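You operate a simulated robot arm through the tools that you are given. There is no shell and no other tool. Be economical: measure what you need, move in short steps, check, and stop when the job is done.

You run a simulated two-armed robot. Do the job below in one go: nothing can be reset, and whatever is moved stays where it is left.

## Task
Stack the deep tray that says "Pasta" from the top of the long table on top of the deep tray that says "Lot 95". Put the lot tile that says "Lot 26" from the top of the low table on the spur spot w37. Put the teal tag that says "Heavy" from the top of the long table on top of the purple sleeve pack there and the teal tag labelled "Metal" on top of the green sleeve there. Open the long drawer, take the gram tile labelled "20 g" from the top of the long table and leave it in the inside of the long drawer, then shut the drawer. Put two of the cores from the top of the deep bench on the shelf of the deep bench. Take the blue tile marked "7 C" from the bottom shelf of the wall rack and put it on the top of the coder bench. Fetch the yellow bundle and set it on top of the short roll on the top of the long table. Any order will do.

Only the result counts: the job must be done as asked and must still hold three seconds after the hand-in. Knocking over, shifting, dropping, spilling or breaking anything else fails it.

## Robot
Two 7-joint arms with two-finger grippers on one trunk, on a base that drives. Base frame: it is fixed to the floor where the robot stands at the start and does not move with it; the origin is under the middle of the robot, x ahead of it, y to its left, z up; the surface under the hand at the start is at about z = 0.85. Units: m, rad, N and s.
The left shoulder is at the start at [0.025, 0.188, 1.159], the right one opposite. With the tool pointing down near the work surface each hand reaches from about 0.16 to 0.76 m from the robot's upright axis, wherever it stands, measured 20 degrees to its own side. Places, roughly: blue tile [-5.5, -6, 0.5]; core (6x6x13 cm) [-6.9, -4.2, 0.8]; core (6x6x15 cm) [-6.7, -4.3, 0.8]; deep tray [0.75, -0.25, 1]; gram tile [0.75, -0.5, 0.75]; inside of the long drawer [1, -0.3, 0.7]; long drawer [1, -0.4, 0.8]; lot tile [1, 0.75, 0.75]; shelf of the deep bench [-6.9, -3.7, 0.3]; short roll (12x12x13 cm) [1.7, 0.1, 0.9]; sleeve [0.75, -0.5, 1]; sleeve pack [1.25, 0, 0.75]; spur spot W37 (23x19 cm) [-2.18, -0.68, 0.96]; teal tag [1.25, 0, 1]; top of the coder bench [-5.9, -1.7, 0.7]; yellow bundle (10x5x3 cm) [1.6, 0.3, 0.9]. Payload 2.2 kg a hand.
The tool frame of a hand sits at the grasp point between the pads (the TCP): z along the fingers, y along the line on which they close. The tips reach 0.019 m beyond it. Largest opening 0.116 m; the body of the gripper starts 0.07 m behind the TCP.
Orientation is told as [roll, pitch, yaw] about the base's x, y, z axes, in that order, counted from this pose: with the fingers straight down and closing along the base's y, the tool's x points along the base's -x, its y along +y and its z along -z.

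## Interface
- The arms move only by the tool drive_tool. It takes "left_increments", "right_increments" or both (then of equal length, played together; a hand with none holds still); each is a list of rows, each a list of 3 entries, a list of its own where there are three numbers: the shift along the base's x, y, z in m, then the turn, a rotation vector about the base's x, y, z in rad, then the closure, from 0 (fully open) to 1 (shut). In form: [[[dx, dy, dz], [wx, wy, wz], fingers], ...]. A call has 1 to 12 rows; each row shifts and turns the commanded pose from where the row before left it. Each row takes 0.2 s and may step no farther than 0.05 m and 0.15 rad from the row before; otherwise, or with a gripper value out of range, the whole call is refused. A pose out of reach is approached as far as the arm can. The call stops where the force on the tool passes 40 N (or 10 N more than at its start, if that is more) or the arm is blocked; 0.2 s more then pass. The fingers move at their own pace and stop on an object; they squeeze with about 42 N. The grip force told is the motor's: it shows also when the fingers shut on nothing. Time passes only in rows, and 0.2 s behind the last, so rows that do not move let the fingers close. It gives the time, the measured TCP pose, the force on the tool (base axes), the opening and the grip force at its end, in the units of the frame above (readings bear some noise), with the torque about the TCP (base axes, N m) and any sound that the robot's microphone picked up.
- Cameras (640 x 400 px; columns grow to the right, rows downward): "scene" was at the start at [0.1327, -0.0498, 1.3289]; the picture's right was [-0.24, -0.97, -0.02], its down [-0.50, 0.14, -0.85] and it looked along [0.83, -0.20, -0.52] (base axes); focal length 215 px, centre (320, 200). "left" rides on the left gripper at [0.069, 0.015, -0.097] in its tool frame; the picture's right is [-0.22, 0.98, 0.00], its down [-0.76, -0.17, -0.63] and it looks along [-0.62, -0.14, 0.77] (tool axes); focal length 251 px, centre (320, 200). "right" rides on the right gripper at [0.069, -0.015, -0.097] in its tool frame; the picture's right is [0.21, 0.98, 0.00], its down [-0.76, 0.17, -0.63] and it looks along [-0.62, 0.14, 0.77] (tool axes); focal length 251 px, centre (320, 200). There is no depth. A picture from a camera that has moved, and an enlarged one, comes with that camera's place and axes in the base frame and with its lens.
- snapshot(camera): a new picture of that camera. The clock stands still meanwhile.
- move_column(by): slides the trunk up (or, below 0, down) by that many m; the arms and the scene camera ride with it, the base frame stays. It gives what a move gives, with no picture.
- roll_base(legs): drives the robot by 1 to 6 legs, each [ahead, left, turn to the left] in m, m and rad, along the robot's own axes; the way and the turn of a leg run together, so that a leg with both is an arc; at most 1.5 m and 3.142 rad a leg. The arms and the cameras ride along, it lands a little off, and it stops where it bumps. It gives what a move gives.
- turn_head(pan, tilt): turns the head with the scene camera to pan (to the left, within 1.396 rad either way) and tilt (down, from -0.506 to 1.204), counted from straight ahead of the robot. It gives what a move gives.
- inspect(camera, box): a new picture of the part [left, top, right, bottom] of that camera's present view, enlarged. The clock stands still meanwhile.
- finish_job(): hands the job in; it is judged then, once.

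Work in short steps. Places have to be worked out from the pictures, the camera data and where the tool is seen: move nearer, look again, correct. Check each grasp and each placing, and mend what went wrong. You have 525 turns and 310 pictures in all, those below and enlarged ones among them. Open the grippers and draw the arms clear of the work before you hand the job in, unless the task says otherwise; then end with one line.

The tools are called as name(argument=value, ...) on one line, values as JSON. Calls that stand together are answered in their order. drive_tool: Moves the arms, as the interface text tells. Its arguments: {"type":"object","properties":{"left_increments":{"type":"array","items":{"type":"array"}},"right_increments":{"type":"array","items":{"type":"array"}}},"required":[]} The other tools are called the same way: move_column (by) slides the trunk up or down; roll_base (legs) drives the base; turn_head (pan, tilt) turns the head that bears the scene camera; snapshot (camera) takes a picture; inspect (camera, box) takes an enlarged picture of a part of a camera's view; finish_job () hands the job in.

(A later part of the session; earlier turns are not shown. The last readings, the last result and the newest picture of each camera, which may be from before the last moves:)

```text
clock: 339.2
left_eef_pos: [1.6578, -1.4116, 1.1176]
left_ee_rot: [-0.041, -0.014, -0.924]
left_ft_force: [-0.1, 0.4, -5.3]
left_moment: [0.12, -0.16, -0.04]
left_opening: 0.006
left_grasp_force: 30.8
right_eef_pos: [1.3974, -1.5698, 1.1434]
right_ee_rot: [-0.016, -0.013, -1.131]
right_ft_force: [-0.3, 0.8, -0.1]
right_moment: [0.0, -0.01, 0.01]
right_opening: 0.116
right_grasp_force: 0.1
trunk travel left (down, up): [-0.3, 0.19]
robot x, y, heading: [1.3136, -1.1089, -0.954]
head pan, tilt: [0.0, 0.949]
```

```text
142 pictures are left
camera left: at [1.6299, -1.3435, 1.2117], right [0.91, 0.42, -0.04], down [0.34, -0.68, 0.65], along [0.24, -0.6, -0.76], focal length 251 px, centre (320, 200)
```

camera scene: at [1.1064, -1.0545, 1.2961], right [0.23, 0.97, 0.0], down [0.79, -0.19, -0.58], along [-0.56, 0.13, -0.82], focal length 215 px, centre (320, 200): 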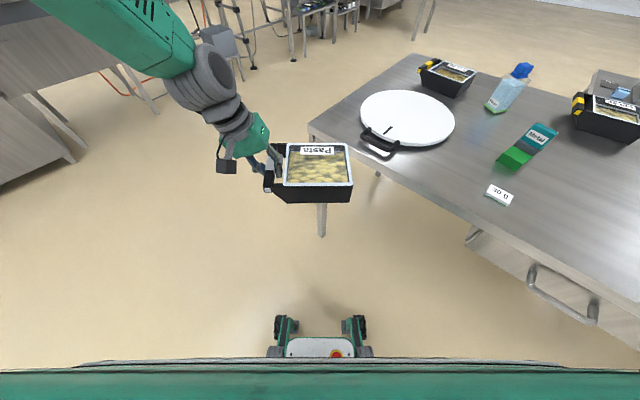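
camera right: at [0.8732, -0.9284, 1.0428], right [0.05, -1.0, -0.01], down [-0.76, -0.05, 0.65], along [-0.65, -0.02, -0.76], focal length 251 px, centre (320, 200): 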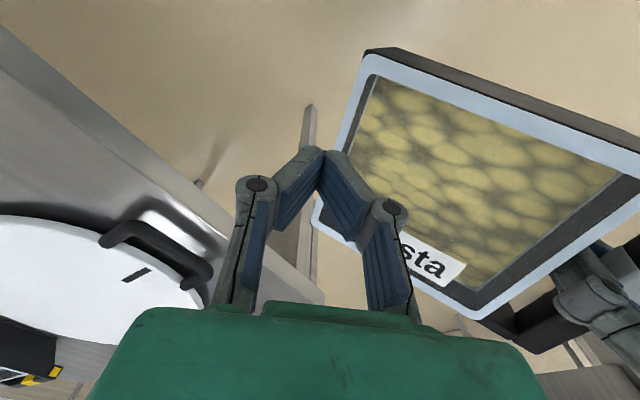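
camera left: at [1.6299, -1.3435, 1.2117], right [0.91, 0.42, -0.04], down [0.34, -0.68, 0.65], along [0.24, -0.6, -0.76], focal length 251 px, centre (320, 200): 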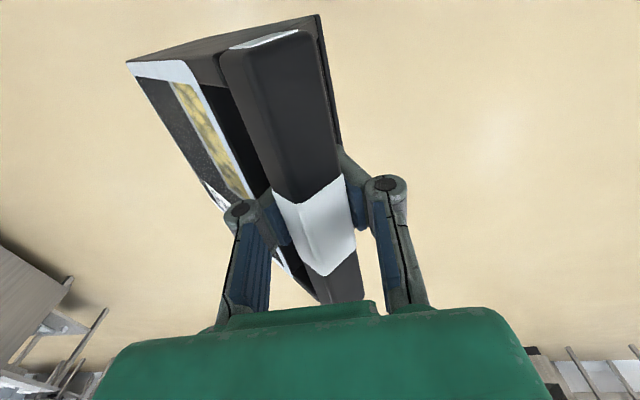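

Secure. Continue: right along the table, then backward past its end.

roll_base(legs=[[0, -1.24, 0.024], [-1.0, 0, 0], [-1.0, 0, 0]])

snapshot(camera="scene")

```text
clock: 355.0
left_eef_pos: [-0.5245, -0.5065, 1.1181]
left_ee_rot: [-0.042, -0.014, -0.907]
left_ft_force: [-0.4, -0.4, -4.4]
left_moment: [0.08, -0.16, 0.03]
left_opening: 0.0061
left_grasp_force: 30.2
right_eef_pos: [-0.7829, -0.671, 1.1448]
right_ee_rot: [-0.014, -0.017, -1.114]
right_ft_force: [0.4, 0.2, 0.1]
right_moment: [0.03, -0.02, -0.01]
right_opening: 0.1161
right_grasp_force: 0.1
trunk travel left (down, up): [-0.3, 0.19]
robot x, y, heading: [-0.8751, -0.2111, -0.935]
head pan, tilt: [0.0, 0.949]
```

```text
141 pictures are left
camera scene: at [-0.8024, -0.3023, 1.2961], right [-0.81, -0.59, 0.0], down [-0.48, 0.66, -0.58], along [0.34, -0.47, -0.82], focal length 215 px, centre (320, 200)
```

scene: 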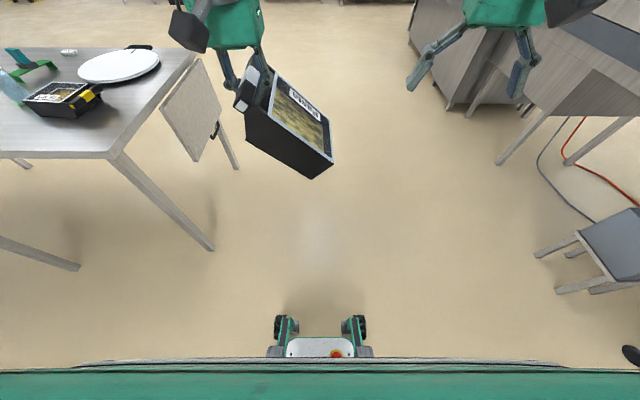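

The tray still hangs safely. Now left toward the near side of the table, then forward.

roll_base(legs=[[0, 0.9, 0]])

turn_head(pan=0, tilt=0.65)

snapshot(camera="scene")

```text
clock: 359.7
left_eef_pos: [0.1867, 0.0219, 1.1203]
left_ee_rot: [-0.034, -0.017, -0.904]
left_ft_force: [0.7, -0.4, -3.1]
left_moment: [0.12, -0.18, 0.01]
left_opening: 0.0062
left_grasp_force: 31.2
right_eef_pos: [-0.0705, -0.1419, 1.1431]
right_ee_rot: [-0.007, -0.014, -1.113]
right_ft_force: [0.5, -0.4, 0.4]
right_moment: [-0.01, 0.02, -0.01]
right_opening: 0.1157
right_grasp_force: 0.1
trunk travel left (down, up): [-0.3, 0.19]
robot x, y, heading: [-0.1487, 0.3193, -0.934]
head pan, tilt: [0.0, 0.949]
```

```text
clock: 360.5
left_eef_pos: [0.1873, 0.026, 1.1197]
left_ee_rot: [-0.036, -0.019, -0.905]
left_ft_force: [0.0, 0.1, -3.2]
left_moment: [0.12, -0.16, 0.02]
left_opening: 0.0057
left_grasp_force: 30.7
right_eef_pos: [-0.07, -0.1382, 1.1459]
right_ee_rot: [-0.01, -0.02, -1.113]
right_ft_force: [0.6, -0.2, 0.3]
right_moment: [0.0, -0.01, -0.05]
right_opening: 0.1159
right_grasp_force: 0.0
trunk travel left (down, up): [-0.3, 0.19]
robot x, y, heading: [-0.1517, 0.3178, -0.93]
head pan, tilt: [0.0, 0.649]
```

```text
140 pictures are left
camera scene: at [-0.0778, 0.2148, 1.3201], right [-0.8, -0.59, 0.0], down [-0.36, 0.49, -0.79], along [0.47, -0.64, -0.61], focal length 215 px, centre (320, 200)
```

scene: 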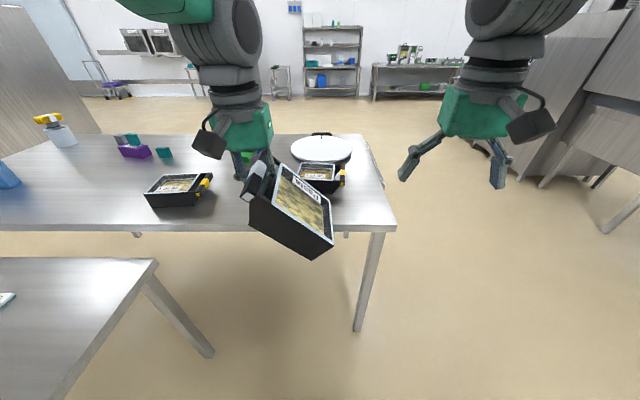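

I roll forward to the table and look at Lot 95.

roll_base(legs=[[0.24, 0, 0]])

snapshot(camera="scene")

snapshot(camera="right")

```text
clock: 362.3
left_eef_pos: [0.3303, -0.1635, 1.1196]
left_ee_rot: [-0.038, -0.018, -0.906]
left_ft_force: [0.6, -1.1, -4.0]
left_moment: [0.1, -0.15, -0.02]
left_opening: 0.0057
left_grasp_force: 30.7
right_eef_pos: [0.0725, -0.3277, 1.1464]
right_ee_rot: [-0.011, -0.019, -1.111]
right_ft_force: [0.0, 0.3, -0.1]
right_moment: [0.02, -0.03, -0.02]
right_opening: 0.1157
right_grasp_force: 0.1
trunk travel left (down, up): [-0.3, 0.19]
robot x, y, heading: [-0.0132, 0.1303, -0.938]
head pan, tilt: [0.0, 0.649]
```

```text
139 pictures are left
camera scene: at [0.064, 0.0255, 1.3202], right [-0.8, -0.59, 0.0], down [-0.36, 0.49, -0.8], along [0.47, -0.64, -0.61], focal length 215 px, centre (320, 200)
```

scene: 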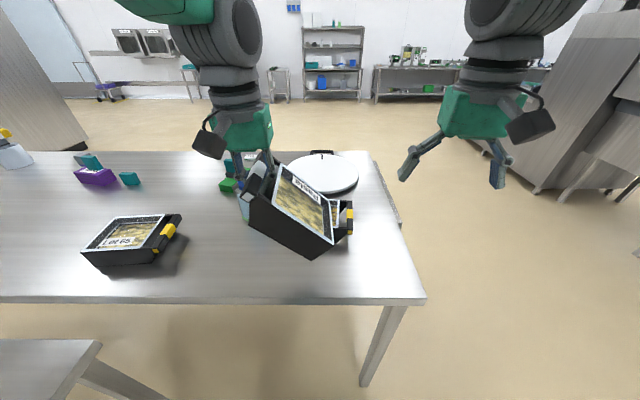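

```text
138 pictures are left
camera right: at [0.0284, -0.2703, 1.2415], right [0.78, 0.62, -0.02], down [0.49, -0.59, 0.64], along [0.39, -0.51, -0.76], focal length 251 px, centre (320, 200)
```

right: 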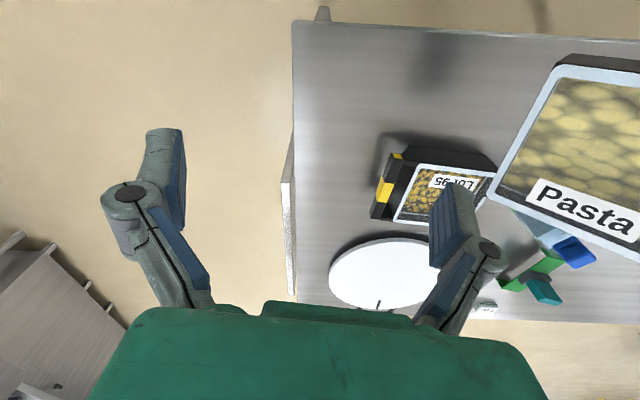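

Enlarge Lot 95 in the right camera to get its pose.

inspect(camera="right", box=[360, 130, 520, 240])

```text
3.64 times, centred on (440, 185) of right
camera zoom: at [0.0284, -0.2703, 1.2415], right [0.78, 0.62, -0.02], down [0.49, -0.59, 0.64], along [0.39, -0.51, -0.76], focal length 914 px, centre (-116, 254)
```

zoom: 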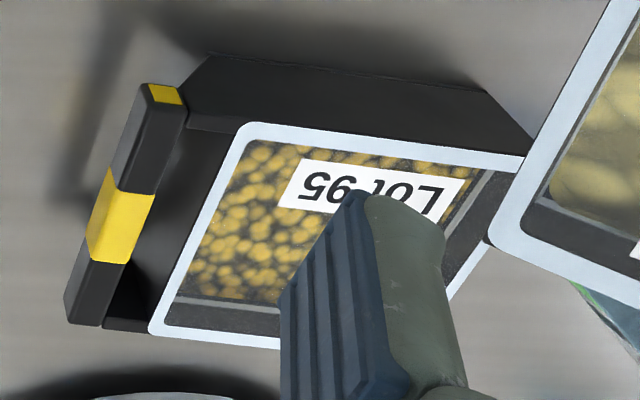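

The bottle stands where the left hand would end up, so Pasta must go on with its handle on the same side as Lot 95's. Plan: set it down in the free spot between the trays with its handle toward me (left hand yawed +90°), then regrip with the right hand. First raise and yaw.

drive_tool(left_increments=[[[0, 0, 0.04], [0, 0, 0], 1], [[0, 0, 0.04], [0, 0, 0], 1], [[0.01, 0.014, 0], [0, 0, 0.14], 1], [[0.01, 0.014, 0], [0, 0, 0.14], 1], [[0.01, 0.014, 0], [0, 0, 0.14], 1], [[0.01, 0.014, 0], [0, 0, 0.14], 1], [[0.01, 0.014, 0], [0, 0, 0.14], 1], [[0.01, 0.014, 0], [0, 0, 0.14], 1], [[0.01, 0.014, 0], [0, 0, 0.14], 1], [[0.01, 0.014, 0], [0, 0, 0.14], 1]])

drive_tool(left_increments=[[[0.003, 0.006, 0], [0, 0, 0.14], 1], [[0.003, 0.006, 0], [0, 0, 0.14], 1], [[0, 0, 0], [0, 0, 0.14], 1], [[0, 0, 0], [0, 0, 0], 1], [[0, 0, 0], [0, 0, 0], 1]])

snapshot(camera="scene")

```text
clock: 364.5
left_eef_pos: [0.415, -0.0457, 1.2003]
left_ee_rot: [-0.041, -0.017, 0.216]
left_ft_force: [-0.1, 0.6, -3.5]
left_moment: [0.22, 0.05, -0.03]
left_opening: 0.0062
left_grasp_force: 30.3
right_eef_pos: [0.0763, -0.3221, 1.1472]
right_ee_rot: [-0.017, -0.021, -1.112]
right_ft_force: [0.2, 0.2, 0.2]
right_moment: [-0.01, 0.01, 0.03]
right_opening: 0.1161
right_grasp_force: 0.0
trunk travel left (down, up): [-0.3, 0.19]
robot x, y, heading: [-0.0097, 0.1254, -0.936]
head pan, tilt: [0.0, 0.649]
```

```text
clock: 365.7
left_eef_pos: [0.4196, -0.0361, 1.2006]
left_ee_rot: [-0.041, -0.018, 0.634]
left_ft_force: [0.1, -0.3, -4.0]
left_moment: [0.15, 0.14, 0.0]
left_opening: 0.006
left_grasp_force: 30.5
right_eef_pos: [0.0761, -0.3244, 1.1483]
right_ee_rot: [-0.016, -0.022, -1.112]
right_ft_force: [-0.1, -0.3, 0.0]
right_moment: [0.0, 0.01, -0.01]
right_opening: 0.1157
right_grasp_force: 0.1
trunk travel left (down, up): [-0.3, 0.19]
robot x, y, heading: [-0.0143, 0.1321, -0.937]
head pan, tilt: [0.0, 0.649]
```

```text
136 pictures are left
camera scene: at [0.0686, 0.0286, 1.3202], right [-0.8, -0.59, 0.0], down [-0.36, 0.49, -0.79], along [0.47, -0.64, -0.61], focal length 215 px, centre (320, 200)
```

scene: 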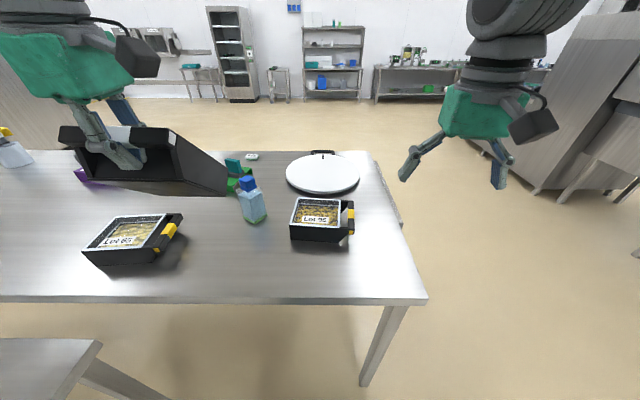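

Orientation is right. I lower the tray toward the free spot.

drive_tool(left_increments=[[[0, 0, -0.04], [0, 0, 0], 1], [[0, 0, -0.04], [0, 0, 0], 1], [[0, 0, -0.04], [0, 0, 0], 1], [[0, 0, -0.03], [0, 0, 0], 1], [[0, 0, 0], [0, 0, 0], 1], [[0, 0, 0], [0, 0, 0], 1]])

snapshot(camera="scene")

snapshot(camera="left")

```text
clock: 367.1
left_eef_pos: [0.4176, -0.035, 1.0519]
left_ee_rot: [-0.041, -0.02, 0.635]
left_ft_force: [0.7, 0.8, -4.1]
left_moment: [0.15, 0.09, 0.03]
left_opening: 0.0059
left_grasp_force: 30.6
right_eef_pos: [0.077, -0.3232, 1.1479]
right_ee_rot: [-0.015, -0.021, -1.112]
right_ft_force: [-0.3, -0.7, 0.4]
right_moment: [0.01, 0.04, 0.01]
right_opening: 0.1161
right_grasp_force: 0.1
trunk travel left (down, up): [-0.3, 0.19]
robot x, y, heading: [-0.0072, 0.1264, -0.938]
head pan, tilt: [0.0, 0.649]
```

```text
135 pictures are left
camera scene: at [0.0685, 0.0282, 1.3202], right [-0.8, -0.59, 0.0], down [-0.36, 0.49, -0.79], along [0.47, -0.64, -0.61], focal length 215 px, centre (320, 200)
```

scene: 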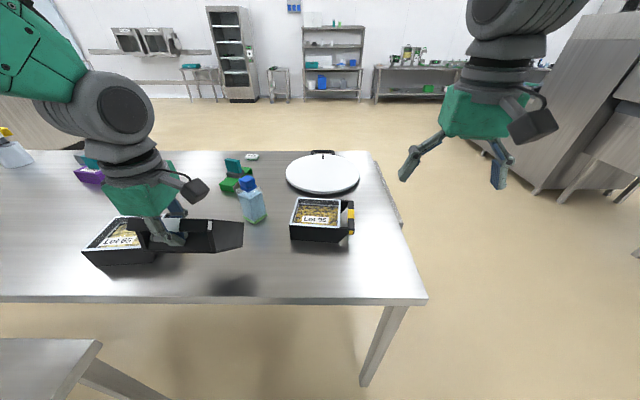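

```text
134 pictures are left
camera left: at [0.3492, -0.0621, 1.1455], right [-0.41, 0.91, -0.03], down [0.68, 0.33, 0.65], along [0.61, 0.24, -0.76], focal length 251 px, centre (320, 200)
```

left: 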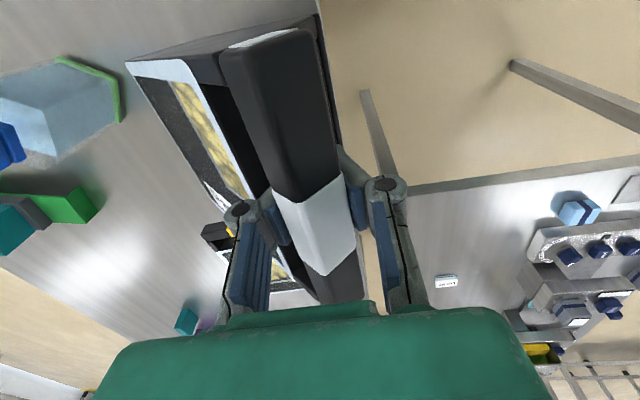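

Lower further in small steps; the far edge should touch and the tray pivot level.

drive_tool(left_increments=[[[-0.008, -0.006, 0], [0, 0, 0], 1], [[-0.008, -0.006, 0], [0, 0, 0], 1], [[0, 0, -0.015], [0, 0, 0], 1], [[0, 0, -0.015], [0, 0, 0], 1], [[0, 0, -0.015], [0, 0, 0], 1]])

snapshot(camera="scene")

```text
clock: 368.3
left_eef_pos: [0.4019, -0.0481, 1.0052]
left_ee_rot: [-0.037, -0.019, 0.635]
left_ft_force: [-1.3, -0.5, -3.5]
left_moment: [0.13, 0.13, -0.01]
left_opening: 0.006
left_grasp_force: 30.4
right_eef_pos: [0.0754, -0.3247, 1.1477]
right_ee_rot: [-0.015, -0.021, -1.113]
right_ft_force: [0.0, -0.7, 0.3]
right_moment: [0.04, 0.01, -0.01]
right_opening: 0.1163
right_grasp_force: 0.0
trunk travel left (down, up): [-0.3, 0.19]
robot x, y, heading: [-0.009, 0.1288, -0.936]
head pan, tilt: [0.0, 0.649]
```

```text
133 pictures are left
camera scene: at [0.0677, 0.0269, 1.3201], right [-0.8, -0.59, 0.0], down [-0.36, 0.49, -0.79], along [0.47, -0.64, -0.61], focal length 215 px, centre (320, 200)
```

scene: 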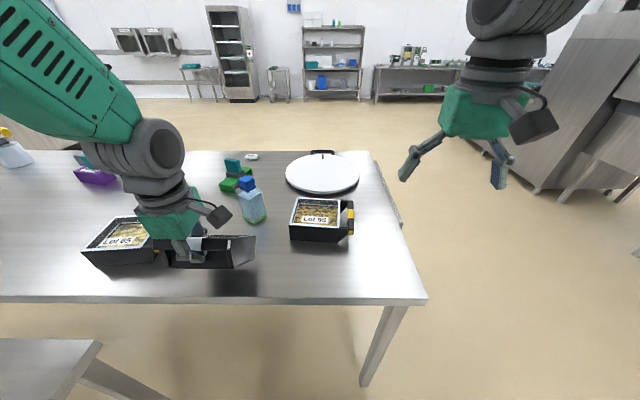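

No contact yet. Continue lowering.

drive_tool(left_increments=[[[0, 0, -0.012], [0, 0, 0], 1], [[0, 0, -0.012], [0, 0, 0], 1], [[0, 0, -0.012], [0, 0, 0], 1]])

drive_tool(left_increments=[[[0, 0, -0.01], [0, 0, 0], 1], [[0, 0, -0.01], [0, 0, 0], 1]])

inspect(camera="scene", box=[110, 190, 280, 310])

```text
clock: 369.1
left_eef_pos: [0.4016, -0.0485, 0.9694]
left_ee_rot: [-0.041, -0.021, 0.634]
left_ft_force: [-1.1, 1.8, 1.2]
left_moment: [-0.04, -0.03, 0.03]
left_opening: 0.0063
left_grasp_force: 31.0
right_eef_pos: [0.0758, -0.3244, 1.1484]
right_ee_rot: [-0.015, -0.021, -1.112]
right_ft_force: [1.1, -0.8, 0.1]
right_moment: [0.03, -0.02, 0.02]
right_opening: 0.1159
right_grasp_force: 0.0
trunk travel left (down, up): [-0.3, 0.19]
robot x, y, heading: [-0.0087, 0.1273, -0.935]
head pan, tilt: [0.0, 0.649]
```

```text
clock: 369.7
left_eef_pos: [0.401, -0.0497, 0.9495]
left_ee_rot: [-0.039, -0.021, 0.634]
left_ft_force: [-0.4, 0.1, -0.8]
left_moment: [-0.01, -0.02, -0.01]
left_opening: 0.0049
left_grasp_force: 30.8
right_eef_pos: [0.0734, -0.3254, 1.1473]
right_ee_rot: [-0.015, -0.021, -1.111]
right_ft_force: [-0.4, 1.2, -0.1]
right_moment: [0.0, -0.01, 0.01]
right_opening: 0.1164
right_grasp_force: 0.0
trunk travel left (down, up): [-0.3, 0.19]
robot x, y, heading: [-0.0146, 0.1271, -0.937]
head pan, tilt: [0.0, 0.649]
```

```text
3.33 times, centred on (195, 250) of scene
camera zoom: at [0.0674, 0.0272, 1.3202], right [-0.8, -0.59, 0.0], down [-0.36, 0.49, -0.79], along [0.47, -0.64, -0.61], focal length 718 px, centre (737, 33)
```

zoom: 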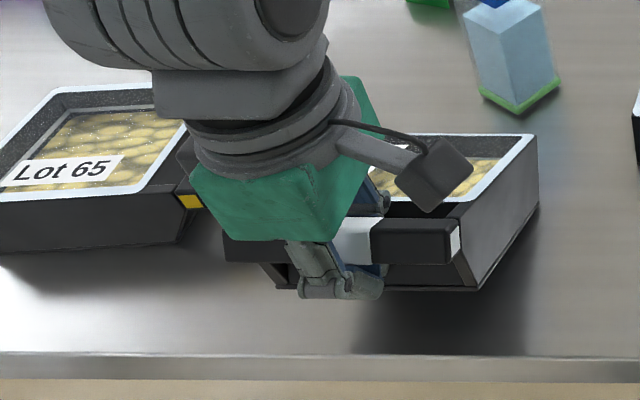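

The far edge is down and the tray is levelling. Lower the bar the rest of the way.

drive_tool(left_increments=[[[-0.002, -0.0015, -0.01], [0, 0, 0], 1], [[-0.002, -0.0015, -0.01], [0, 0, 0], 1], [[0, 0, -0.01], [0, 0, 0], 1], [[0, 0, -0.008], [0, 0, 0], 1]])

inspect(camera="scene", box=[110, 190, 280, 310])

```text
clock: 370.7
left_eef_pos: [0.3983, -0.0511, 0.9111]
left_ee_rot: [-0.039, -0.019, 0.636]
left_ft_force: [-1.4, 0.3, 0.4]
left_moment: [-0.09, -0.06, -0.06]
left_opening: 0.006
left_grasp_force: 29.5
right_eef_pos: [0.0744, -0.3241, 1.1474]
right_ee_rot: [-0.011, -0.021, -1.111]
right_ft_force: [0.8, -0.7, 0.4]
right_moment: [0.0, 0.04, -0.03]
right_opening: 0.1157
right_grasp_force: 0.0
trunk travel left (down, up): [-0.3, 0.19]
robot x, y, heading: [-0.0124, 0.1275, -0.935]
head pan, tilt: [0.0, 0.649]
```

```text
3.33 times, centred on (195, 250) of scene
camera zoom: at [0.0674, 0.0267, 1.3201], right [-0.8, -0.59, 0.0], down [-0.36, 0.49, -0.79], along [0.47, -0.64, -0.61], focal length 718 px, centre (737, 33)
```

zoom: 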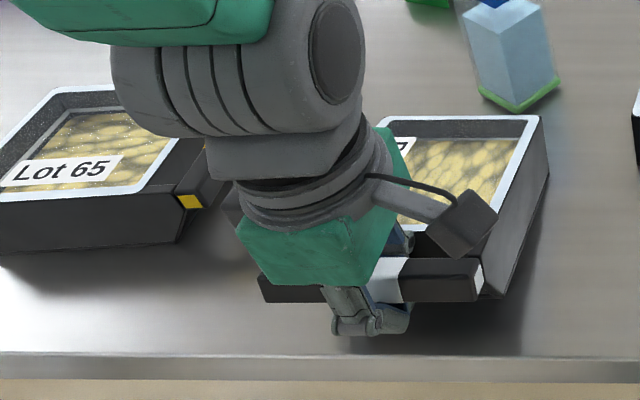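

Tray sits nearly level, its weight off the hand. I lower a few mm, open slightly and withdraw upward.

drive_tool(left_increments=[[[0, 0, -0.006], [0, 0, 0], 1], [[0, 0, 0], [0, 0, 0], 0.85], [[0, 0, 0], [0, 0, 0], 0.72], [[0, 0, 0], [0, 0, 0], 0.72]])

snapshot(camera="left")

```text
clock: 371.7
left_eef_pos: [0.3969, -0.0512, 0.9056]
left_ee_rot: [-0.04, -0.022, 0.633]
left_ft_force: [1.0, 0.0, -0.5]
left_moment: [0.02, -0.02, 0.02]
left_opening: 0.0322
left_grasp_force: 0.1
right_eef_pos: [0.0733, -0.3244, 1.1471]
right_ee_rot: [-0.014, -0.021, -1.111]
right_ft_force: [0.6, 0.2, -0.2]
right_moment: [-0.02, 0.0, 0.01]
right_opening: 0.1163
right_grasp_force: 0.0
trunk travel left (down, up): [-0.3, 0.19]
robot x, y, heading: [-0.0107, 0.1274, -0.934]
head pan, tilt: [0.0, 0.649]
```

```text
130 pictures are left
camera left: at [0.3283, -0.078, 0.9996], right [-0.4, 0.91, -0.03], down [0.68, 0.33, 0.65], along [0.61, 0.24, -0.76], focal length 251 px, centre (320, 200)
```

left: 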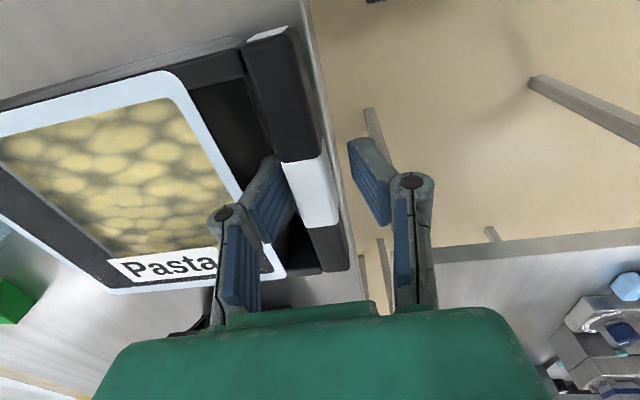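

The tray is level on the table between the other two. I raise the left hand away, then shift the base left so the right hand can regrip the bar.

drive_tool(left_increments=[[[0, 0, 0.03], [0, 0, 0], 0.72], [[0, 0, 0.04], [0, 0, 0], 0.72], [[0, 0, 0.045], [0, 0, 0], 0.5], [[0, 0, 0.045], [0, 0, 0], 0.3], [[0.02, 0.02, 0.03], [0, 0, -0.1], 0], [[0.02, 0.02, 0.02], [0, 0, -0.1], 0], [[0.02, 0.02, 0], [0, 0, -0.1], 0], [[0.02, 0.02, 0], [0, 0, -0.1], 0], [[0.02, 0.02, 0], [0, 0, -0.1], 0]])

roll_base(legs=[[0, 0.22, 0]])

snapshot(camera="scene")

```text
clock: 373.7
left_eef_pos: [0.4949, 0.0471, 1.1157]
left_ee_rot: [-0.039, -0.021, 0.132]
left_ft_force: [-0.1, -0.7, -0.3]
left_moment: [0.0, 0.03, -0.02]
left_opening: 0.116
left_grasp_force: 0.1
right_eef_pos: [0.0712, -0.3269, 1.1475]
right_ee_rot: [-0.012, -0.023, -1.111]
right_ft_force: [0.0, 0.8, 0.8]
right_moment: [0.01, -0.01, 0.0]
right_opening: 0.1158
right_grasp_force: 0.1
trunk travel left (down, up): [-0.3, 0.19]
robot x, y, heading: [-0.0139, 0.129, -0.939]
head pan, tilt: [0.0, 0.649]
```

```text
clock: 375.4
left_eef_pos: [0.6723, 0.1784, 1.1163]
left_ee_rot: [-0.041, -0.021, 0.135]
left_ft_force: [-0.6, 0.9, 0.2]
left_moment: [0.02, -0.02, 0.01]
left_opening: 0.116
left_grasp_force: 0.1
right_eef_pos: [0.2492, -0.1942, 1.1464]
right_ee_rot: [-0.015, -0.021, -1.111]
right_ft_force: [0.0, 0.2, -0.1]
right_moment: [-0.01, 0.06, -0.02]
right_opening: 0.1161
right_grasp_force: 0.0
trunk travel left (down, up): [-0.3, 0.19]
robot x, y, heading: [0.1628, 0.26, -0.933]
head pan, tilt: [0.0, 0.649]
```

```text
129 pictures are left
camera scene: at [0.2416, 0.1572, 1.3203], right [-0.8, -0.59, 0.0], down [-0.36, 0.49, -0.8], along [0.47, -0.64, -0.61], focal length 215 px, centre (320, 200)
```

scene: 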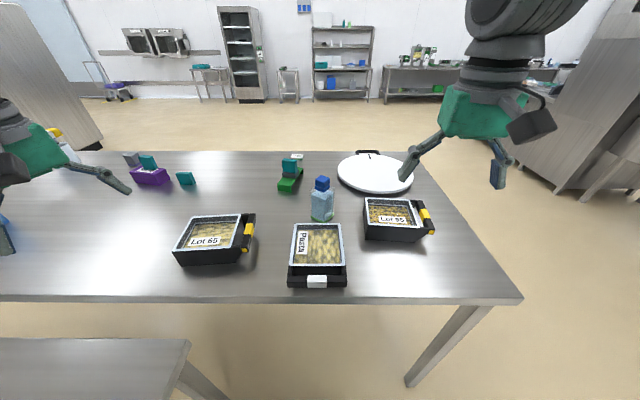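

Clear view. I yaw the right hand by -90° and bring it above the bar (≈(0.398, -0.045)).

drive_tool(right_increments=[[[0, 0, 0], [0, 0, -0.14], 0], [[0, 0, 0], [0, 0, -0.14], 0], [[0, 0, 0], [0, 0, -0.14], 0], [[0.01, 0.01, 0], [0, 0, -0.14], 0], [[0.015, 0.015, 0], [0, 0, -0.14], 0], [[0.02, 0.02, 0], [0, 0, -0.14], 0.5], [[0.02, 0.02, 0], [0, 0, -0.14], 0.72], [[0.02, 0.02, 0], [0, 0, -0.14], 0.72], [[0.02, 0.02, 0], [0, 0, -0.14], 0.72], [[0.02, 0.02, -0.02], [0, 0, -0.13], 0.72], [[0.012, 0.012, -0.02], [0, 0, 0], 0.72]])

snapshot(camera="right")

```text
clock: 377.8
left_eef_pos: [0.6741, 0.1817, 1.1152]
left_ee_rot: [-0.042, -0.019, 0.136]
left_ft_force: [0.1, 0.0, 0.7]
left_moment: [-0.04, -0.02, 0.0]
left_opening: 0.1161
left_grasp_force: 0.2
right_eef_pos: [0.3892, -0.0552, 1.1139]
right_ee_rot: [-0.014, -0.01, -2.505]
right_ft_force: [0.6, -0.4, -0.4]
right_moment: [-0.05, 0.0, 0.0]
right_opening: 0.0325
right_grasp_force: 0.2
trunk travel left (down, up): [-0.3, 0.19]
robot x, y, heading: [0.1624, 0.2633, -0.935]
head pan, tilt: [0.0, 0.649]
```

```text
128 pictures are left
camera right: at [0.437, -0.0031, 1.2091], right [0.75, -0.66, -0.01], down [-0.5, -0.59, 0.64], along [-0.43, -0.47, -0.77], focal length 251 px, centre (320, 200)
```

right: 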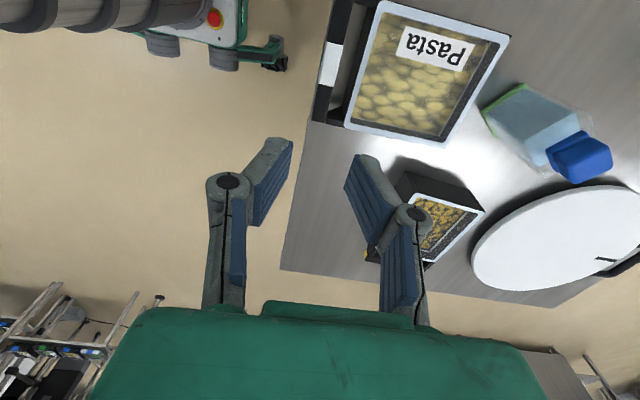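

Aligned. I go over the bar and down to z≈0.94, then check.

drive_tool(right_increments=[[[0.005, 0.001, -0.04], [0, 0, 0], 0.72], [[0.004, 0.001, -0.04], [0, 0, 0], 0.72], [[0, 0, -0.04], [0, 0, 0], 0.72], [[0, 0, -0.04], [0, 0, 0], 0.72], [[0, 0, 0], [0, 0, 0], 0.72], [[0, 0, 0], [0, 0, 0], 0.72], [[0, 0, 0], [0, 0, 0], 0.72]])

snapshot(camera="right")

```text
clock: 379.6
left_eef_pos: [0.6707, 0.1821, 1.1179]
left_ee_rot: [-0.044, -0.023, 0.134]
left_ft_force: [-0.3, 0.4, 0.1]
left_moment: [-0.04, 0.01, -0.01]
left_opening: 0.1162
left_grasp_force: 0.1
right_eef_pos: [0.402, -0.0635, 0.9774]
right_ee_rot: [0.01, 0.04, -2.539]
right_ft_force: [0.2, -0.2, -0.5]
right_moment: [0.02, -0.01, -0.01]
right_opening: 0.0324
right_grasp_force: 0.0
trunk travel left (down, up): [-0.3, 0.19]
robot x, y, heading: [0.1616, 0.2592, -0.936]
head pan, tilt: [0.0, 0.649]
stopped in row 7 (right hand): the arm was blocked; the commanded pose is now the measured one
```

```text
127 pictures are left
camera right: at [0.4465, -0.0139, 1.0752], right [0.73, -0.68, 0.02], down [-0.55, -0.58, 0.6], along [-0.4, -0.45, -0.8], focal length 251 px, centre (320, 200)
```

right: 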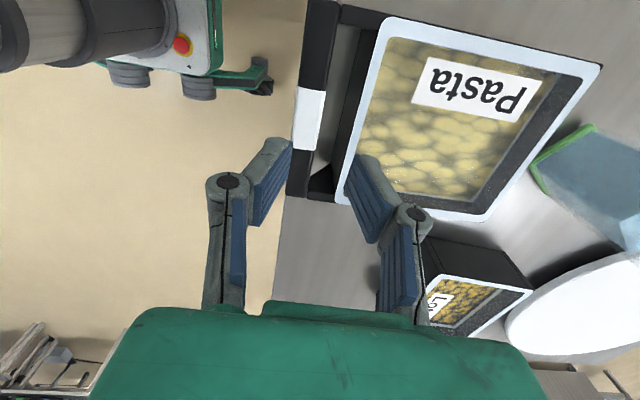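

The arm seems limited here. I raise, back the base off 10 cm for a better arm posture, and try again.

drive_tool(right_increments=[[[0, 0, 0.04], [0, 0, 0], 0.72], [[0, 0, 0.03], [0, 0, 0.03], 0.72]])

roll_base(legs=[[-0.12, 0.03, 0]])

drive_tool(right_increments=[[[0.02, -0.035, 0], [0, 0, 0], 0.72], [[0.02, -0.035, 0], [0, 0, 0], 0.72], [[0.007, -0.012, 0], [0, 0, 0], 0.72], [[0, 0, 0], [0, 0, 0], 0.72], [[0, 0, 0], [0, 0, 0], 0.72], [[0, 0, 0], [0, 0, 0], 0.72], [[0, 0, 0], [0, 0, 0], 0.72]])

snapshot(camera="right")

```text
clock: 380.2
left_eef_pos: [0.6713, 0.1825, 1.1186]
left_ee_rot: [-0.044, -0.02, 0.136]
left_ft_force: [-0.1, 0.5, -0.2]
left_moment: [-0.02, 0.03, 0.01]
left_opening: 0.116
left_grasp_force: 0.1
right_eef_pos: [0.4037, -0.0625, 1.0468]
right_ee_rot: [0.008, 0.036, -2.504]
right_ft_force: [0.1, 0.2, 0.0]
right_moment: [0.01, -0.03, 0.0]
right_opening: 0.0323
right_grasp_force: 0.1
trunk travel left (down, up): [-0.3, 0.19]
robot x, y, heading: [0.1659, 0.2605, -0.938]
head pan, tilt: [0.0, 0.649]
```

```text
clock: 381.4
left_eef_pos: [0.6146, 0.2892, 1.1208]
left_ee_rot: [-0.038, -0.029, 0.136]
left_ft_force: [0.1, -0.2, -1.0]
left_moment: [0.03, 0.01, 0.01]
left_opening: 0.1158
left_grasp_force: 0.0
right_eef_pos: [0.3459, 0.0436, 1.0471]
right_ee_rot: [0.009, 0.048, -2.505]
right_ft_force: [-0.5, -0.6, -0.6]
right_moment: [0.01, -0.02, 0.0]
right_opening: 0.0325
right_grasp_force: 0.0
trunk travel left (down, up): [-0.3, 0.19]
robot x, y, heading: [0.1195, 0.3729, -0.929]
head pan, tilt: [0.0, 0.649]
```

```text
clock: 383.2
left_eef_pos: [0.6084, 0.2946, 1.1231]
left_ee_rot: [-0.041, -0.034, 0.133]
left_ft_force: [-1.0, 0.3, -0.4]
left_moment: [-0.01, -0.02, 0.01]
left_opening: 0.1161
left_grasp_force: 0.0
right_eef_pos: [0.389, -0.0473, 1.0712]
right_ee_rot: [0.032, 0.096, -2.535]
right_ft_force: [-0.6, 0.0, 0.3]
right_moment: [-0.02, 0.01, 0.01]
right_opening: 0.0323
right_grasp_force: 0.1
trunk travel left (down, up): [-0.3, 0.19]
robot x, y, heading: [0.1128, 0.3733, -0.934]
head pan, tilt: [0.0, 0.649]
stopped in row 7 (right hand): the arm was blocked; the commanded pose is now the measured one
```

```text
126 pictures are left
camera right: at [0.4257, 0.0016, 1.1732], right [0.73, -0.68, 0.05], down [-0.59, -0.58, 0.56], along [-0.35, -0.44, -0.83], focal length 251 px, centre (320, 200)
```

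right: 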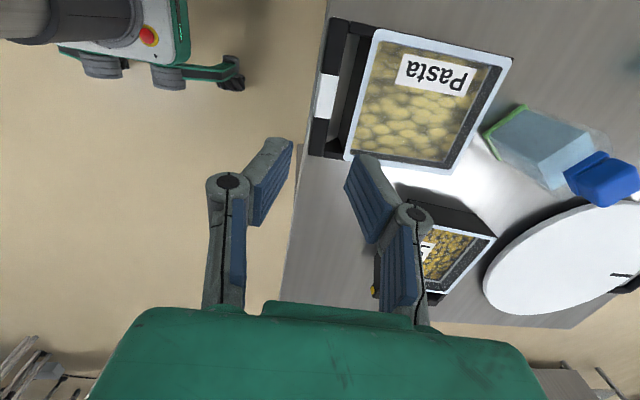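

Farther is worse, so I go closer instead: hand up, base forward.

drive_tool(right_increments=[[[0, 0.03, 0.02], [-0.02, -0.05, 0.0], 0.72], [[0, 0.03, 0.0], [-0.02, -0.05, 0.03], 0.72]])

roll_base(legs=[[0.19, 0, 0]])

drive_tool(right_increments=[[[0, 0, 0], [0, 0, 0], 0.72], [[0, 0, 0], [0, 0, 0], 0.72], [[0, 0, 0], [0, 0, 0], 0.72], [[0, 0, 0], [0, 0, 0], 0.72], [[0, 0, 0], [0, 0, 0], 0.72]])

snapshot(camera="right")

```text
clock: 383.8
left_eef_pos: [0.6113, 0.2958, 1.1214]
left_ee_rot: [-0.042, -0.032, 0.134]
left_ft_force: [0.0, 0.6, -0.7]
left_moment: [0.0, -0.01, 0.0]
left_opening: 0.1161
left_grasp_force: 0.1
right_eef_pos: [0.3914, 0.0168, 1.092]
right_ee_rot: [0.126, 0.153, -2.492]
right_ft_force: [-0.1, -0.3, 0.6]
right_moment: [-0.03, -0.01, -0.02]
right_opening: 0.0324
right_grasp_force: 0.1
trunk travel left (down, up): [-0.3, 0.19]
robot x, y, heading: [0.1139, 0.3745, -0.931]
head pan, tilt: [0.0, 0.649]
```

```text
clock: 385.4
left_eef_pos: [0.7292, 0.1436, 1.1212]
left_ee_rot: [-0.044, -0.029, 0.133]
left_ft_force: [1.2, -0.6, -1.0]
left_moment: [0.02, -0.01, 0.06]
left_opening: 0.1157
left_grasp_force: 0.2
right_eef_pos: [0.5079, -0.1353, 1.0938]
right_ee_rot: [0.13, 0.152, -2.489]
right_ft_force: [-0.1, -0.2, -0.2]
right_moment: [-0.01, 0.06, 0.03]
right_opening: 0.0326
right_grasp_force: 0.1
trunk travel left (down, up): [-0.3, 0.19]
robot x, y, heading: [0.2287, 0.2188, -0.934]
head pan, tilt: [0.0, 0.649]
```

```text
clock: 386.6
left_eef_pos: [0.7224, 0.1408, 1.1228]
left_ee_rot: [-0.043, -0.032, 0.131]
left_ft_force: [0.1, 0.0, 0.3]
left_moment: [0.0, 0.04, 0.02]
left_opening: 0.116
left_grasp_force: 0.1
right_eef_pos: [0.5018, -0.1381, 1.0947]
right_ee_rot: [0.13, 0.159, -2.492]
right_ft_force: [-0.1, -0.3, 0.1]
right_moment: [-0.01, 0.01, 0.0]
right_opening: 0.0328
right_grasp_force: 0.1
trunk travel left (down, up): [-0.3, 0.19]
robot x, y, heading: [0.228, 0.2184, -0.94]
head pan, tilt: [0.0, 0.649]
```

```text
125 pictures are left
camera right: at [0.5274, -0.0839, 1.1985], right [0.74, -0.65, 0.16], down [-0.63, -0.58, 0.52], along [-0.25, -0.49, -0.84], focal length 251 px, centre (320, 200)
```

right: 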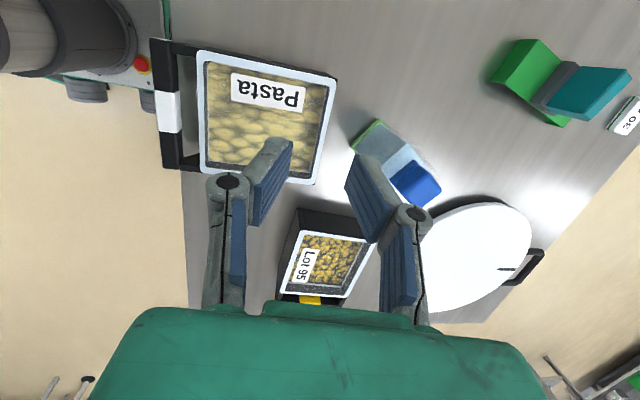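

I mis-tilted; I correct the tilt and bring the hand over the bar, now at about 0.32 m ahead.

drive_tool(right_increments=[[[-0.02, 0.017, 0], [0.002, 0.05, 0], 0.72], [[-0.02, 0.017, 0], [0.002, 0.05, 0], 0.72], [[-0.02, 0.017, 0], [0.002, 0.05, 0], 0.72], [[-0.02, 0.017, 0], [0.002, 0.053, 0], 0.72], [[-0.022, 0.018, -0.02], [0, 0, 0], 0.72], [[0, 0, -0.03], [0, 0, 0], 0.72], [[0, 0, -0.03], [0, 0, 0], 0.72], [[0, 0, 0], [0, 0, 0], 0.72], [[0, 0, 0], [0, 0, 0], 0.72]])

snapshot(camera="right")

```text
clock: 388.6
left_eef_pos: [0.7226, 0.141, 1.1236]
left_ee_rot: [-0.043, -0.034, 0.133]
left_ft_force: [0.2, -0.5, -0.1]
left_moment: [0.0, 0.01, 0.0]
left_opening: 0.1163
left_grasp_force: 0.0
right_eef_pos: [0.3996, -0.052, 1.0158]
right_ee_rot: [0.005, 0.004, -2.499]
right_ft_force: [0.9, -0.1, 0.1]
right_moment: [-0.02, 0.01, 0.01]
right_opening: 0.0325
right_grasp_force: 0.0
trunk travel left (down, up): [-0.3, 0.19]
robot x, y, heading: [0.2272, 0.2202, -0.937]
head pan, tilt: [0.0, 0.649]
```

```text
124 pictures are left
camera right: at [0.4453, 0.0015, 1.113], right [0.76, -0.65, 0.0], down [-0.51, -0.59, 0.63], along [-0.41, -0.48, -0.78], focal length 251 px, centre (320, 200)
```

right: 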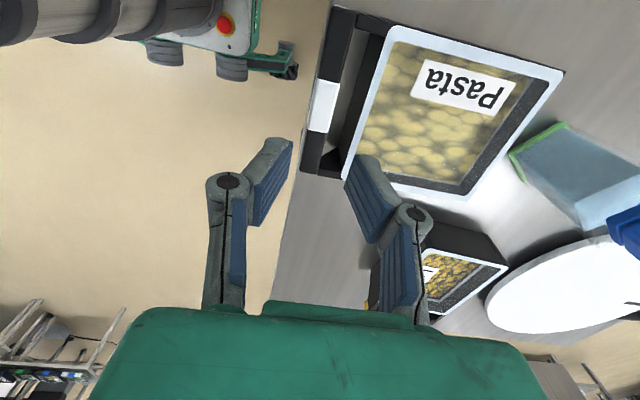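

Good posture now. Descend toward the bar.

drive_tool(right_increments=[[[0.001, 0, -0.03], [0, 0, 0], 0.72], [[0.001, 0, -0.03], [0, 0, 0], 0.72], [[0, 0, -0.015], [0, 0, 0], 0.72], [[0, 0, 0], [0, 0, 0], 0.72], [[0, 0, 0], [0, 0, 0], 0.72]])

snapshot(camera="right")

```text
clock: 389.8
left_eef_pos: [0.7241, 0.1412, 1.1222]
left_ee_rot: [-0.042, -0.034, 0.132]
left_ft_force: [-0.2, 0.2, 0.7]
left_moment: [-0.01, -0.01, -0.01]
left_opening: 0.1161
left_grasp_force: 0.1
right_eef_pos: [0.4108, -0.0558, 0.9588]
right_ee_rot: [0.022, 0.042, -2.514]
right_ft_force: [0.9, -0.2, -0.2]
right_moment: [0.0, 0.03, 0.01]
right_opening: 0.0325
right_grasp_force: 0.0
trunk travel left (down, up): [-0.3, 0.19]
robot x, y, heading: [0.2278, 0.218, -0.932]
head pan, tilt: [0.0, 0.649]
```

```text
123 pictures are left
camera right: at [0.4533, -0.0032, 1.0569], right [0.75, -0.67, 0.03], down [-0.54, -0.58, 0.6], along [-0.38, -0.47, -0.8], focal length 251 px, centre (320, 200)
```

right: 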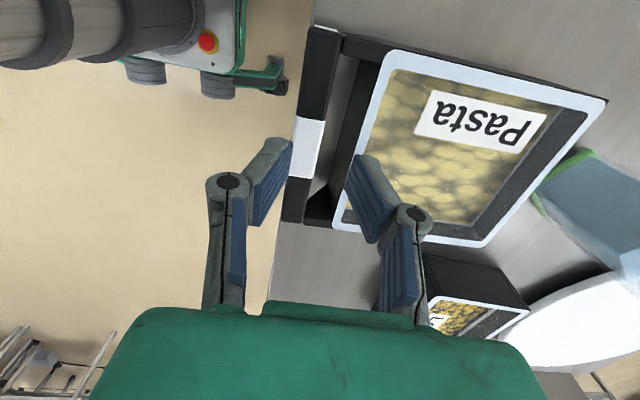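

Nearing a limit at low height. I raise the hand 12 cm, lower the trunk 12 cm to improve the posture.

drive_tool(right_increments=[[[-0.004, 0.001, 0.04], [0, 0, 0], 0.72], [[-0.004, 0.001, 0.04], [0, 0, 0], 0.72], [[-0.003, 0, 0.04], [0, 0, 0], 0.72], [[0, 0, 0], [0, 0, 0], 0.72]])

move_column(by=-0.12)

drive_tool(right_increments=[[[0, 0, -0.01], [0, 0, 0], 0.72], [[0, 0, -0.01], [0, 0, 0], 0.72], [[0, 0, 0], [0, 0, 0], 0.72], [[0, 0, 0], [0, 0, 0], 0.72]])

snapshot(camera="right")

```text
clock: 390.8
left_eef_pos: [0.722, 0.1408, 1.1228]
left_ee_rot: [-0.043, -0.034, 0.131]
left_ft_force: [-0.6, 0.2, 0.7]
left_moment: [0.0, -0.02, 0.03]
left_opening: 0.1164
left_grasp_force: 0.2
right_eef_pos: [0.3907, -0.0508, 1.0599]
right_ee_rot: [0.001, 0.001, -2.499]
right_ft_force: [0.6, 0.4, 0.3]
right_moment: [-0.02, 0.02, 0.0]
right_opening: 0.0324
right_grasp_force: 0.1
trunk travel left (down, up): [-0.3, 0.19]
robot x, y, heading: [0.2264, 0.2191, -0.935]
head pan, tilt: [0.0, 0.649]
```

```text
clock: 392.3
left_eef_pos: [0.7236, 0.1425, 1.0028]
left_ee_rot: [-0.044, -0.033, 0.133]
left_ft_force: [0.8, 0.1, -0.5]
left_moment: [0.04, -0.02, 0.0]
left_opening: 0.1161
left_grasp_force: 0.0
right_eef_pos: [0.3918, -0.0497, 0.941]
right_ee_rot: [0.0, 0.001, -2.499]
right_ft_force: [1.3, -0.3, 0.2]
right_moment: [-0.01, 0.03, 0.02]
right_opening: 0.0325
right_grasp_force: 0.1
trunk travel left (down, up): [-0.18, 0.31]
robot x, y, heading: [0.2295, 0.2241, -0.933]
head pan, tilt: [0.0, 0.649]
```

```text
clock: 393.3
left_eef_pos: [0.7239, 0.1418, 1.0031]
left_ee_rot: [-0.041, -0.034, 0.134]
left_ft_force: [-0.4, -0.3, 0.5]
left_moment: [0.0, 0.01, 0.03]
left_opening: 0.1159
left_grasp_force: 0.0
right_eef_pos: [0.3916, -0.0491, 0.9209]
right_ee_rot: [0.003, -0.001, -2.499]
right_ft_force: [1.8, -1.3, 4.7]
right_moment: [-0.08, -0.06, 0.06]
right_opening: 0.0391
right_grasp_force: 0.3
trunk travel left (down, up): [-0.18, 0.31]
robot x, y, heading: [0.2278, 0.2201, -0.939]
head pan, tilt: [0.0, 0.649]
```

```text
122 pictures are left
camera right: at [0.4371, 0.0041, 1.0172], right [0.76, -0.65, 0.0], down [-0.51, -0.58, 0.63], along [-0.41, -0.48, -0.77], focal length 251 px, centre (320, 200)
```

right: 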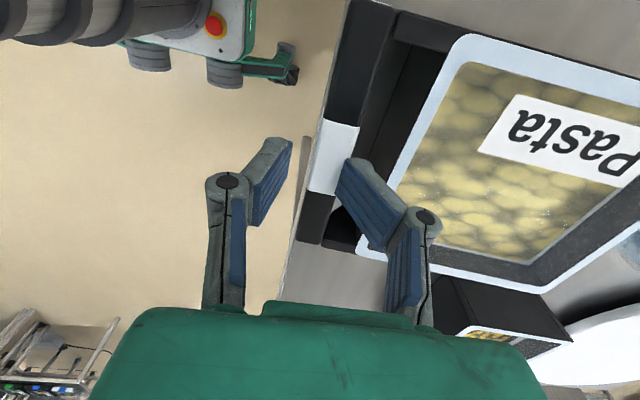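

The inner finger touched the bar's top; I lift, shift ~1 cm and retry.

drive_tool(right_increments=[[[0, 0, 0.02], [0, 0, 0], 0.72], [[0.005, -0.001, 0.005], [0, 0, 0], 0.72], [[0.005, -0.001, 0], [0, 0, 0], 0.72], [[0, 0, 0], [0, 0, 0], 0.72], [[0, 0, 0], [0, 0, 0], 0.72], [[0, 0, 0], [0, 0, 0], 0.72]])

snapshot(camera="right")

```text
clock: 394.7
left_eef_pos: [0.7237, 0.1416, 1.0016]
left_ee_rot: [-0.043, -0.033, 0.132]
left_ft_force: [-0.7, -1.1, -0.5]
left_moment: [-0.02, 0.0, 0.01]
left_opening: 0.1161
left_grasp_force: 0.1
right_eef_pos: [0.4018, -0.0526, 0.9462]
right_ee_rot: [0.001, 0.0, -2.5]
right_ft_force: [-0.4, -0.7, -0.9]
right_moment: [0.02, 0.02, -0.02]
right_opening: 0.0326
right_grasp_force: 0.1
trunk travel left (down, up): [-0.18, 0.31]
robot x, y, heading: [0.2312, 0.2187, -0.935]
head pan, tilt: [0.0, 0.649]
```

```text
121 pictures are left
camera right: at [0.4474, 0.0016, 1.0424], right [0.76, -0.65, 0.0], down [-0.51, -0.58, 0.63], along [-0.41, -0.48, -0.77], focal length 251 px, centre (320, 200)
```

right: 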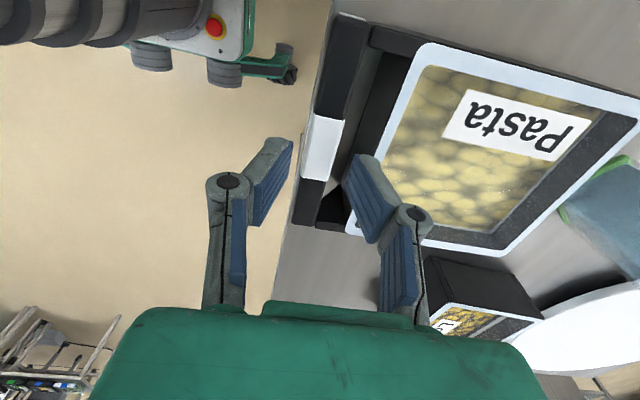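

Now centred. Descend to z≈0.904 and clamp.

drive_tool(right_increments=[[[0, 0, -0.015], [0, 0, 0], 0.72], [[0, 0, -0.015], [0, 0, 0], 0.72], [[0, 0, -0.012], [0, 0, 0], 0.72], [[0, 0, 0], [0, 0, 0], 0.72]])

snapshot(camera="right")

```text
clock: 395.7
left_eef_pos: [0.7225, 0.143, 1.004]
left_ee_rot: [-0.044, -0.034, 0.133]
left_ft_force: [0.2, 0.8, -0.9]
left_moment: [-0.03, 0.04, -0.02]
left_opening: 0.1162
left_grasp_force: 0.0
right_eef_pos: [0.401, -0.0513, 0.9069]
right_ee_rot: [0.006, 0.004, -2.499]
right_ft_force: [-8.2, 1.1, 22.5]
right_moment: [-0.76, -0.57, -0.13]
right_opening: 0.0362
right_grasp_force: 0.1
trunk travel left (down, up): [-0.18, 0.31]
robot x, y, heading: [0.2303, 0.2174, -0.932]
head pan, tilt: [0.0, 0.649]
```

```text
120 pictures are left
camera right: at [0.4462, 0.0023, 1.0028], right [0.76, -0.65, 0.01], down [-0.51, -0.58, 0.63], along [-0.41, -0.48, -0.78], focal length 251 px, centre (320, 200)
```

right: 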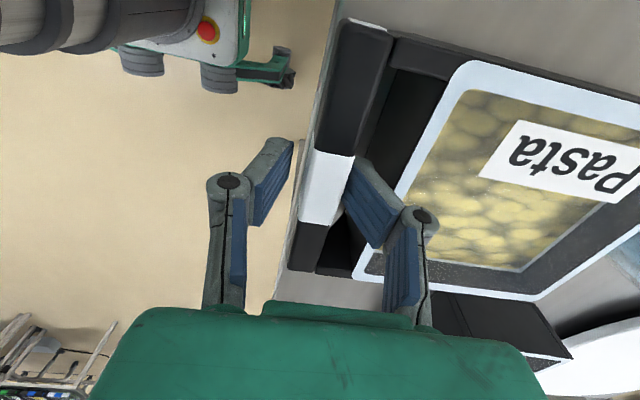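

The knuckle rests on the rim at this height; I ease up 2 mm and clamp here.

drive_tool(right_increments=[[[0, 0, 0.003], [0, 0, 0], 0.72], [[0, 0, 0], [0, 0, 0], 1], [[0, 0, 0], [0, 0, 0], 1], [[0, 0, 0], [0, 0, 0], 1]])

snapshot(camera="right")

```text
clock: 396.7
left_eef_pos: [0.7249, 0.141, 1.0017]
left_ee_rot: [-0.041, -0.031, 0.132]
left_ft_force: [0.5, -0.4, 0.0]
left_moment: [0.01, 0.02, -0.02]
left_opening: 0.1162
left_grasp_force: 0.1
right_eef_pos: [0.402, -0.0524, 0.9074]
right_ee_rot: [-0.003, 0.002, -2.501]
right_ft_force: [1.4, 0.0, -1.0]
right_moment: [0.32, -0.02, -0.02]
right_opening: 0.019
right_grasp_force: 42.4
trunk travel left (down, up): [-0.18, 0.31]
robot x, y, heading: [0.2311, 0.2165, -0.932]
head pan, tilt: [0.0, 0.649]
```

```text
119 pictures are left
camera right: at [0.4476, 0.0006, 1.004], right [0.76, -0.66, 0.0], down [-0.51, -0.59, 0.63], along [-0.41, -0.48, -0.78], focal length 251 px, centre (320, 200)
```

right: 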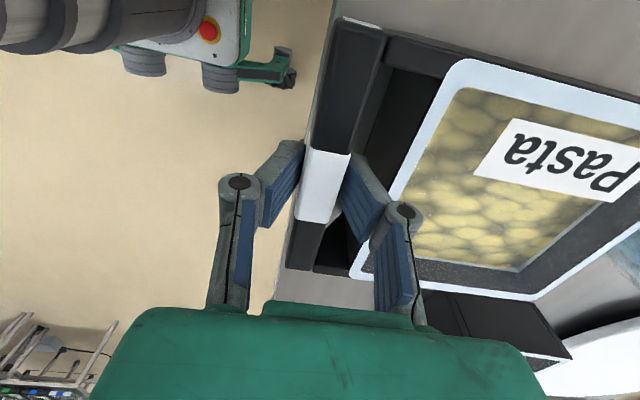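

That's a true clamp (0.019 m = bar width). Lift gently and watch.

drive_tool(right_increments=[[[0, 0, 0.005], [0, 0, 0], 1], [[0, 0, 0.01], [0, 0, 0], 1], [[0, 0, 0.01], [0, 0, 0], 1], [[0, 0, 0], [0, 0, 0], 1], [[0, 0, 0], [0, 0, 0], 1]])

inspect(camera="scene", box=[250, 180, 400, 320])

```text
clock: 397.9
left_eef_pos: [0.724, 0.1419, 1.0015]
left_ee_rot: [-0.04, -0.033, 0.133]
left_ft_force: [0.7, -0.2, -0.2]
left_moment: [-0.02, 0.03, 0.02]
left_opening: 0.1161
left_grasp_force: 0.1
right_eef_pos: [0.4016, -0.0519, 0.9325]
right_ee_rot: [0.0, 0.0, -2.5]
right_ft_force: [-0.3, 1.0, -4.2]
right_moment: [0.27, 0.23, 0.0]
right_opening: 0.0187
right_grasp_force: 42.3
trunk travel left (down, up): [-0.18, 0.31]
robot x, y, heading: [0.2295, 0.2168, -0.935]
head pan, tilt: [0.0, 0.649]
```

```text
2.86 times, centred on (325, 250) of scene
camera zoom: at [0.3141, 0.1222, 1.2046], right [-0.77, -0.64, 0.0], down [-0.36, 0.43, -0.82], along [0.53, -0.63, -0.57], focal length 616 px, centre (306, 57)
```

zoom: 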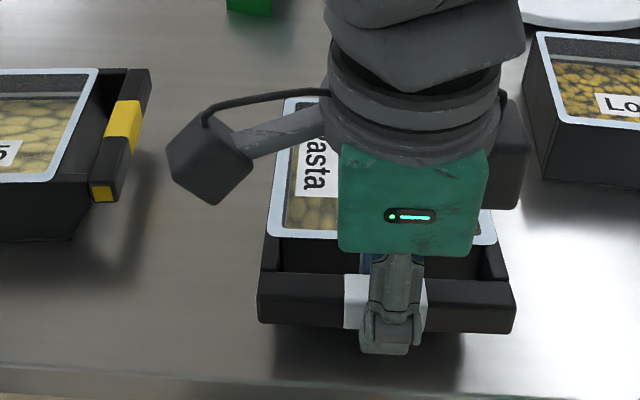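

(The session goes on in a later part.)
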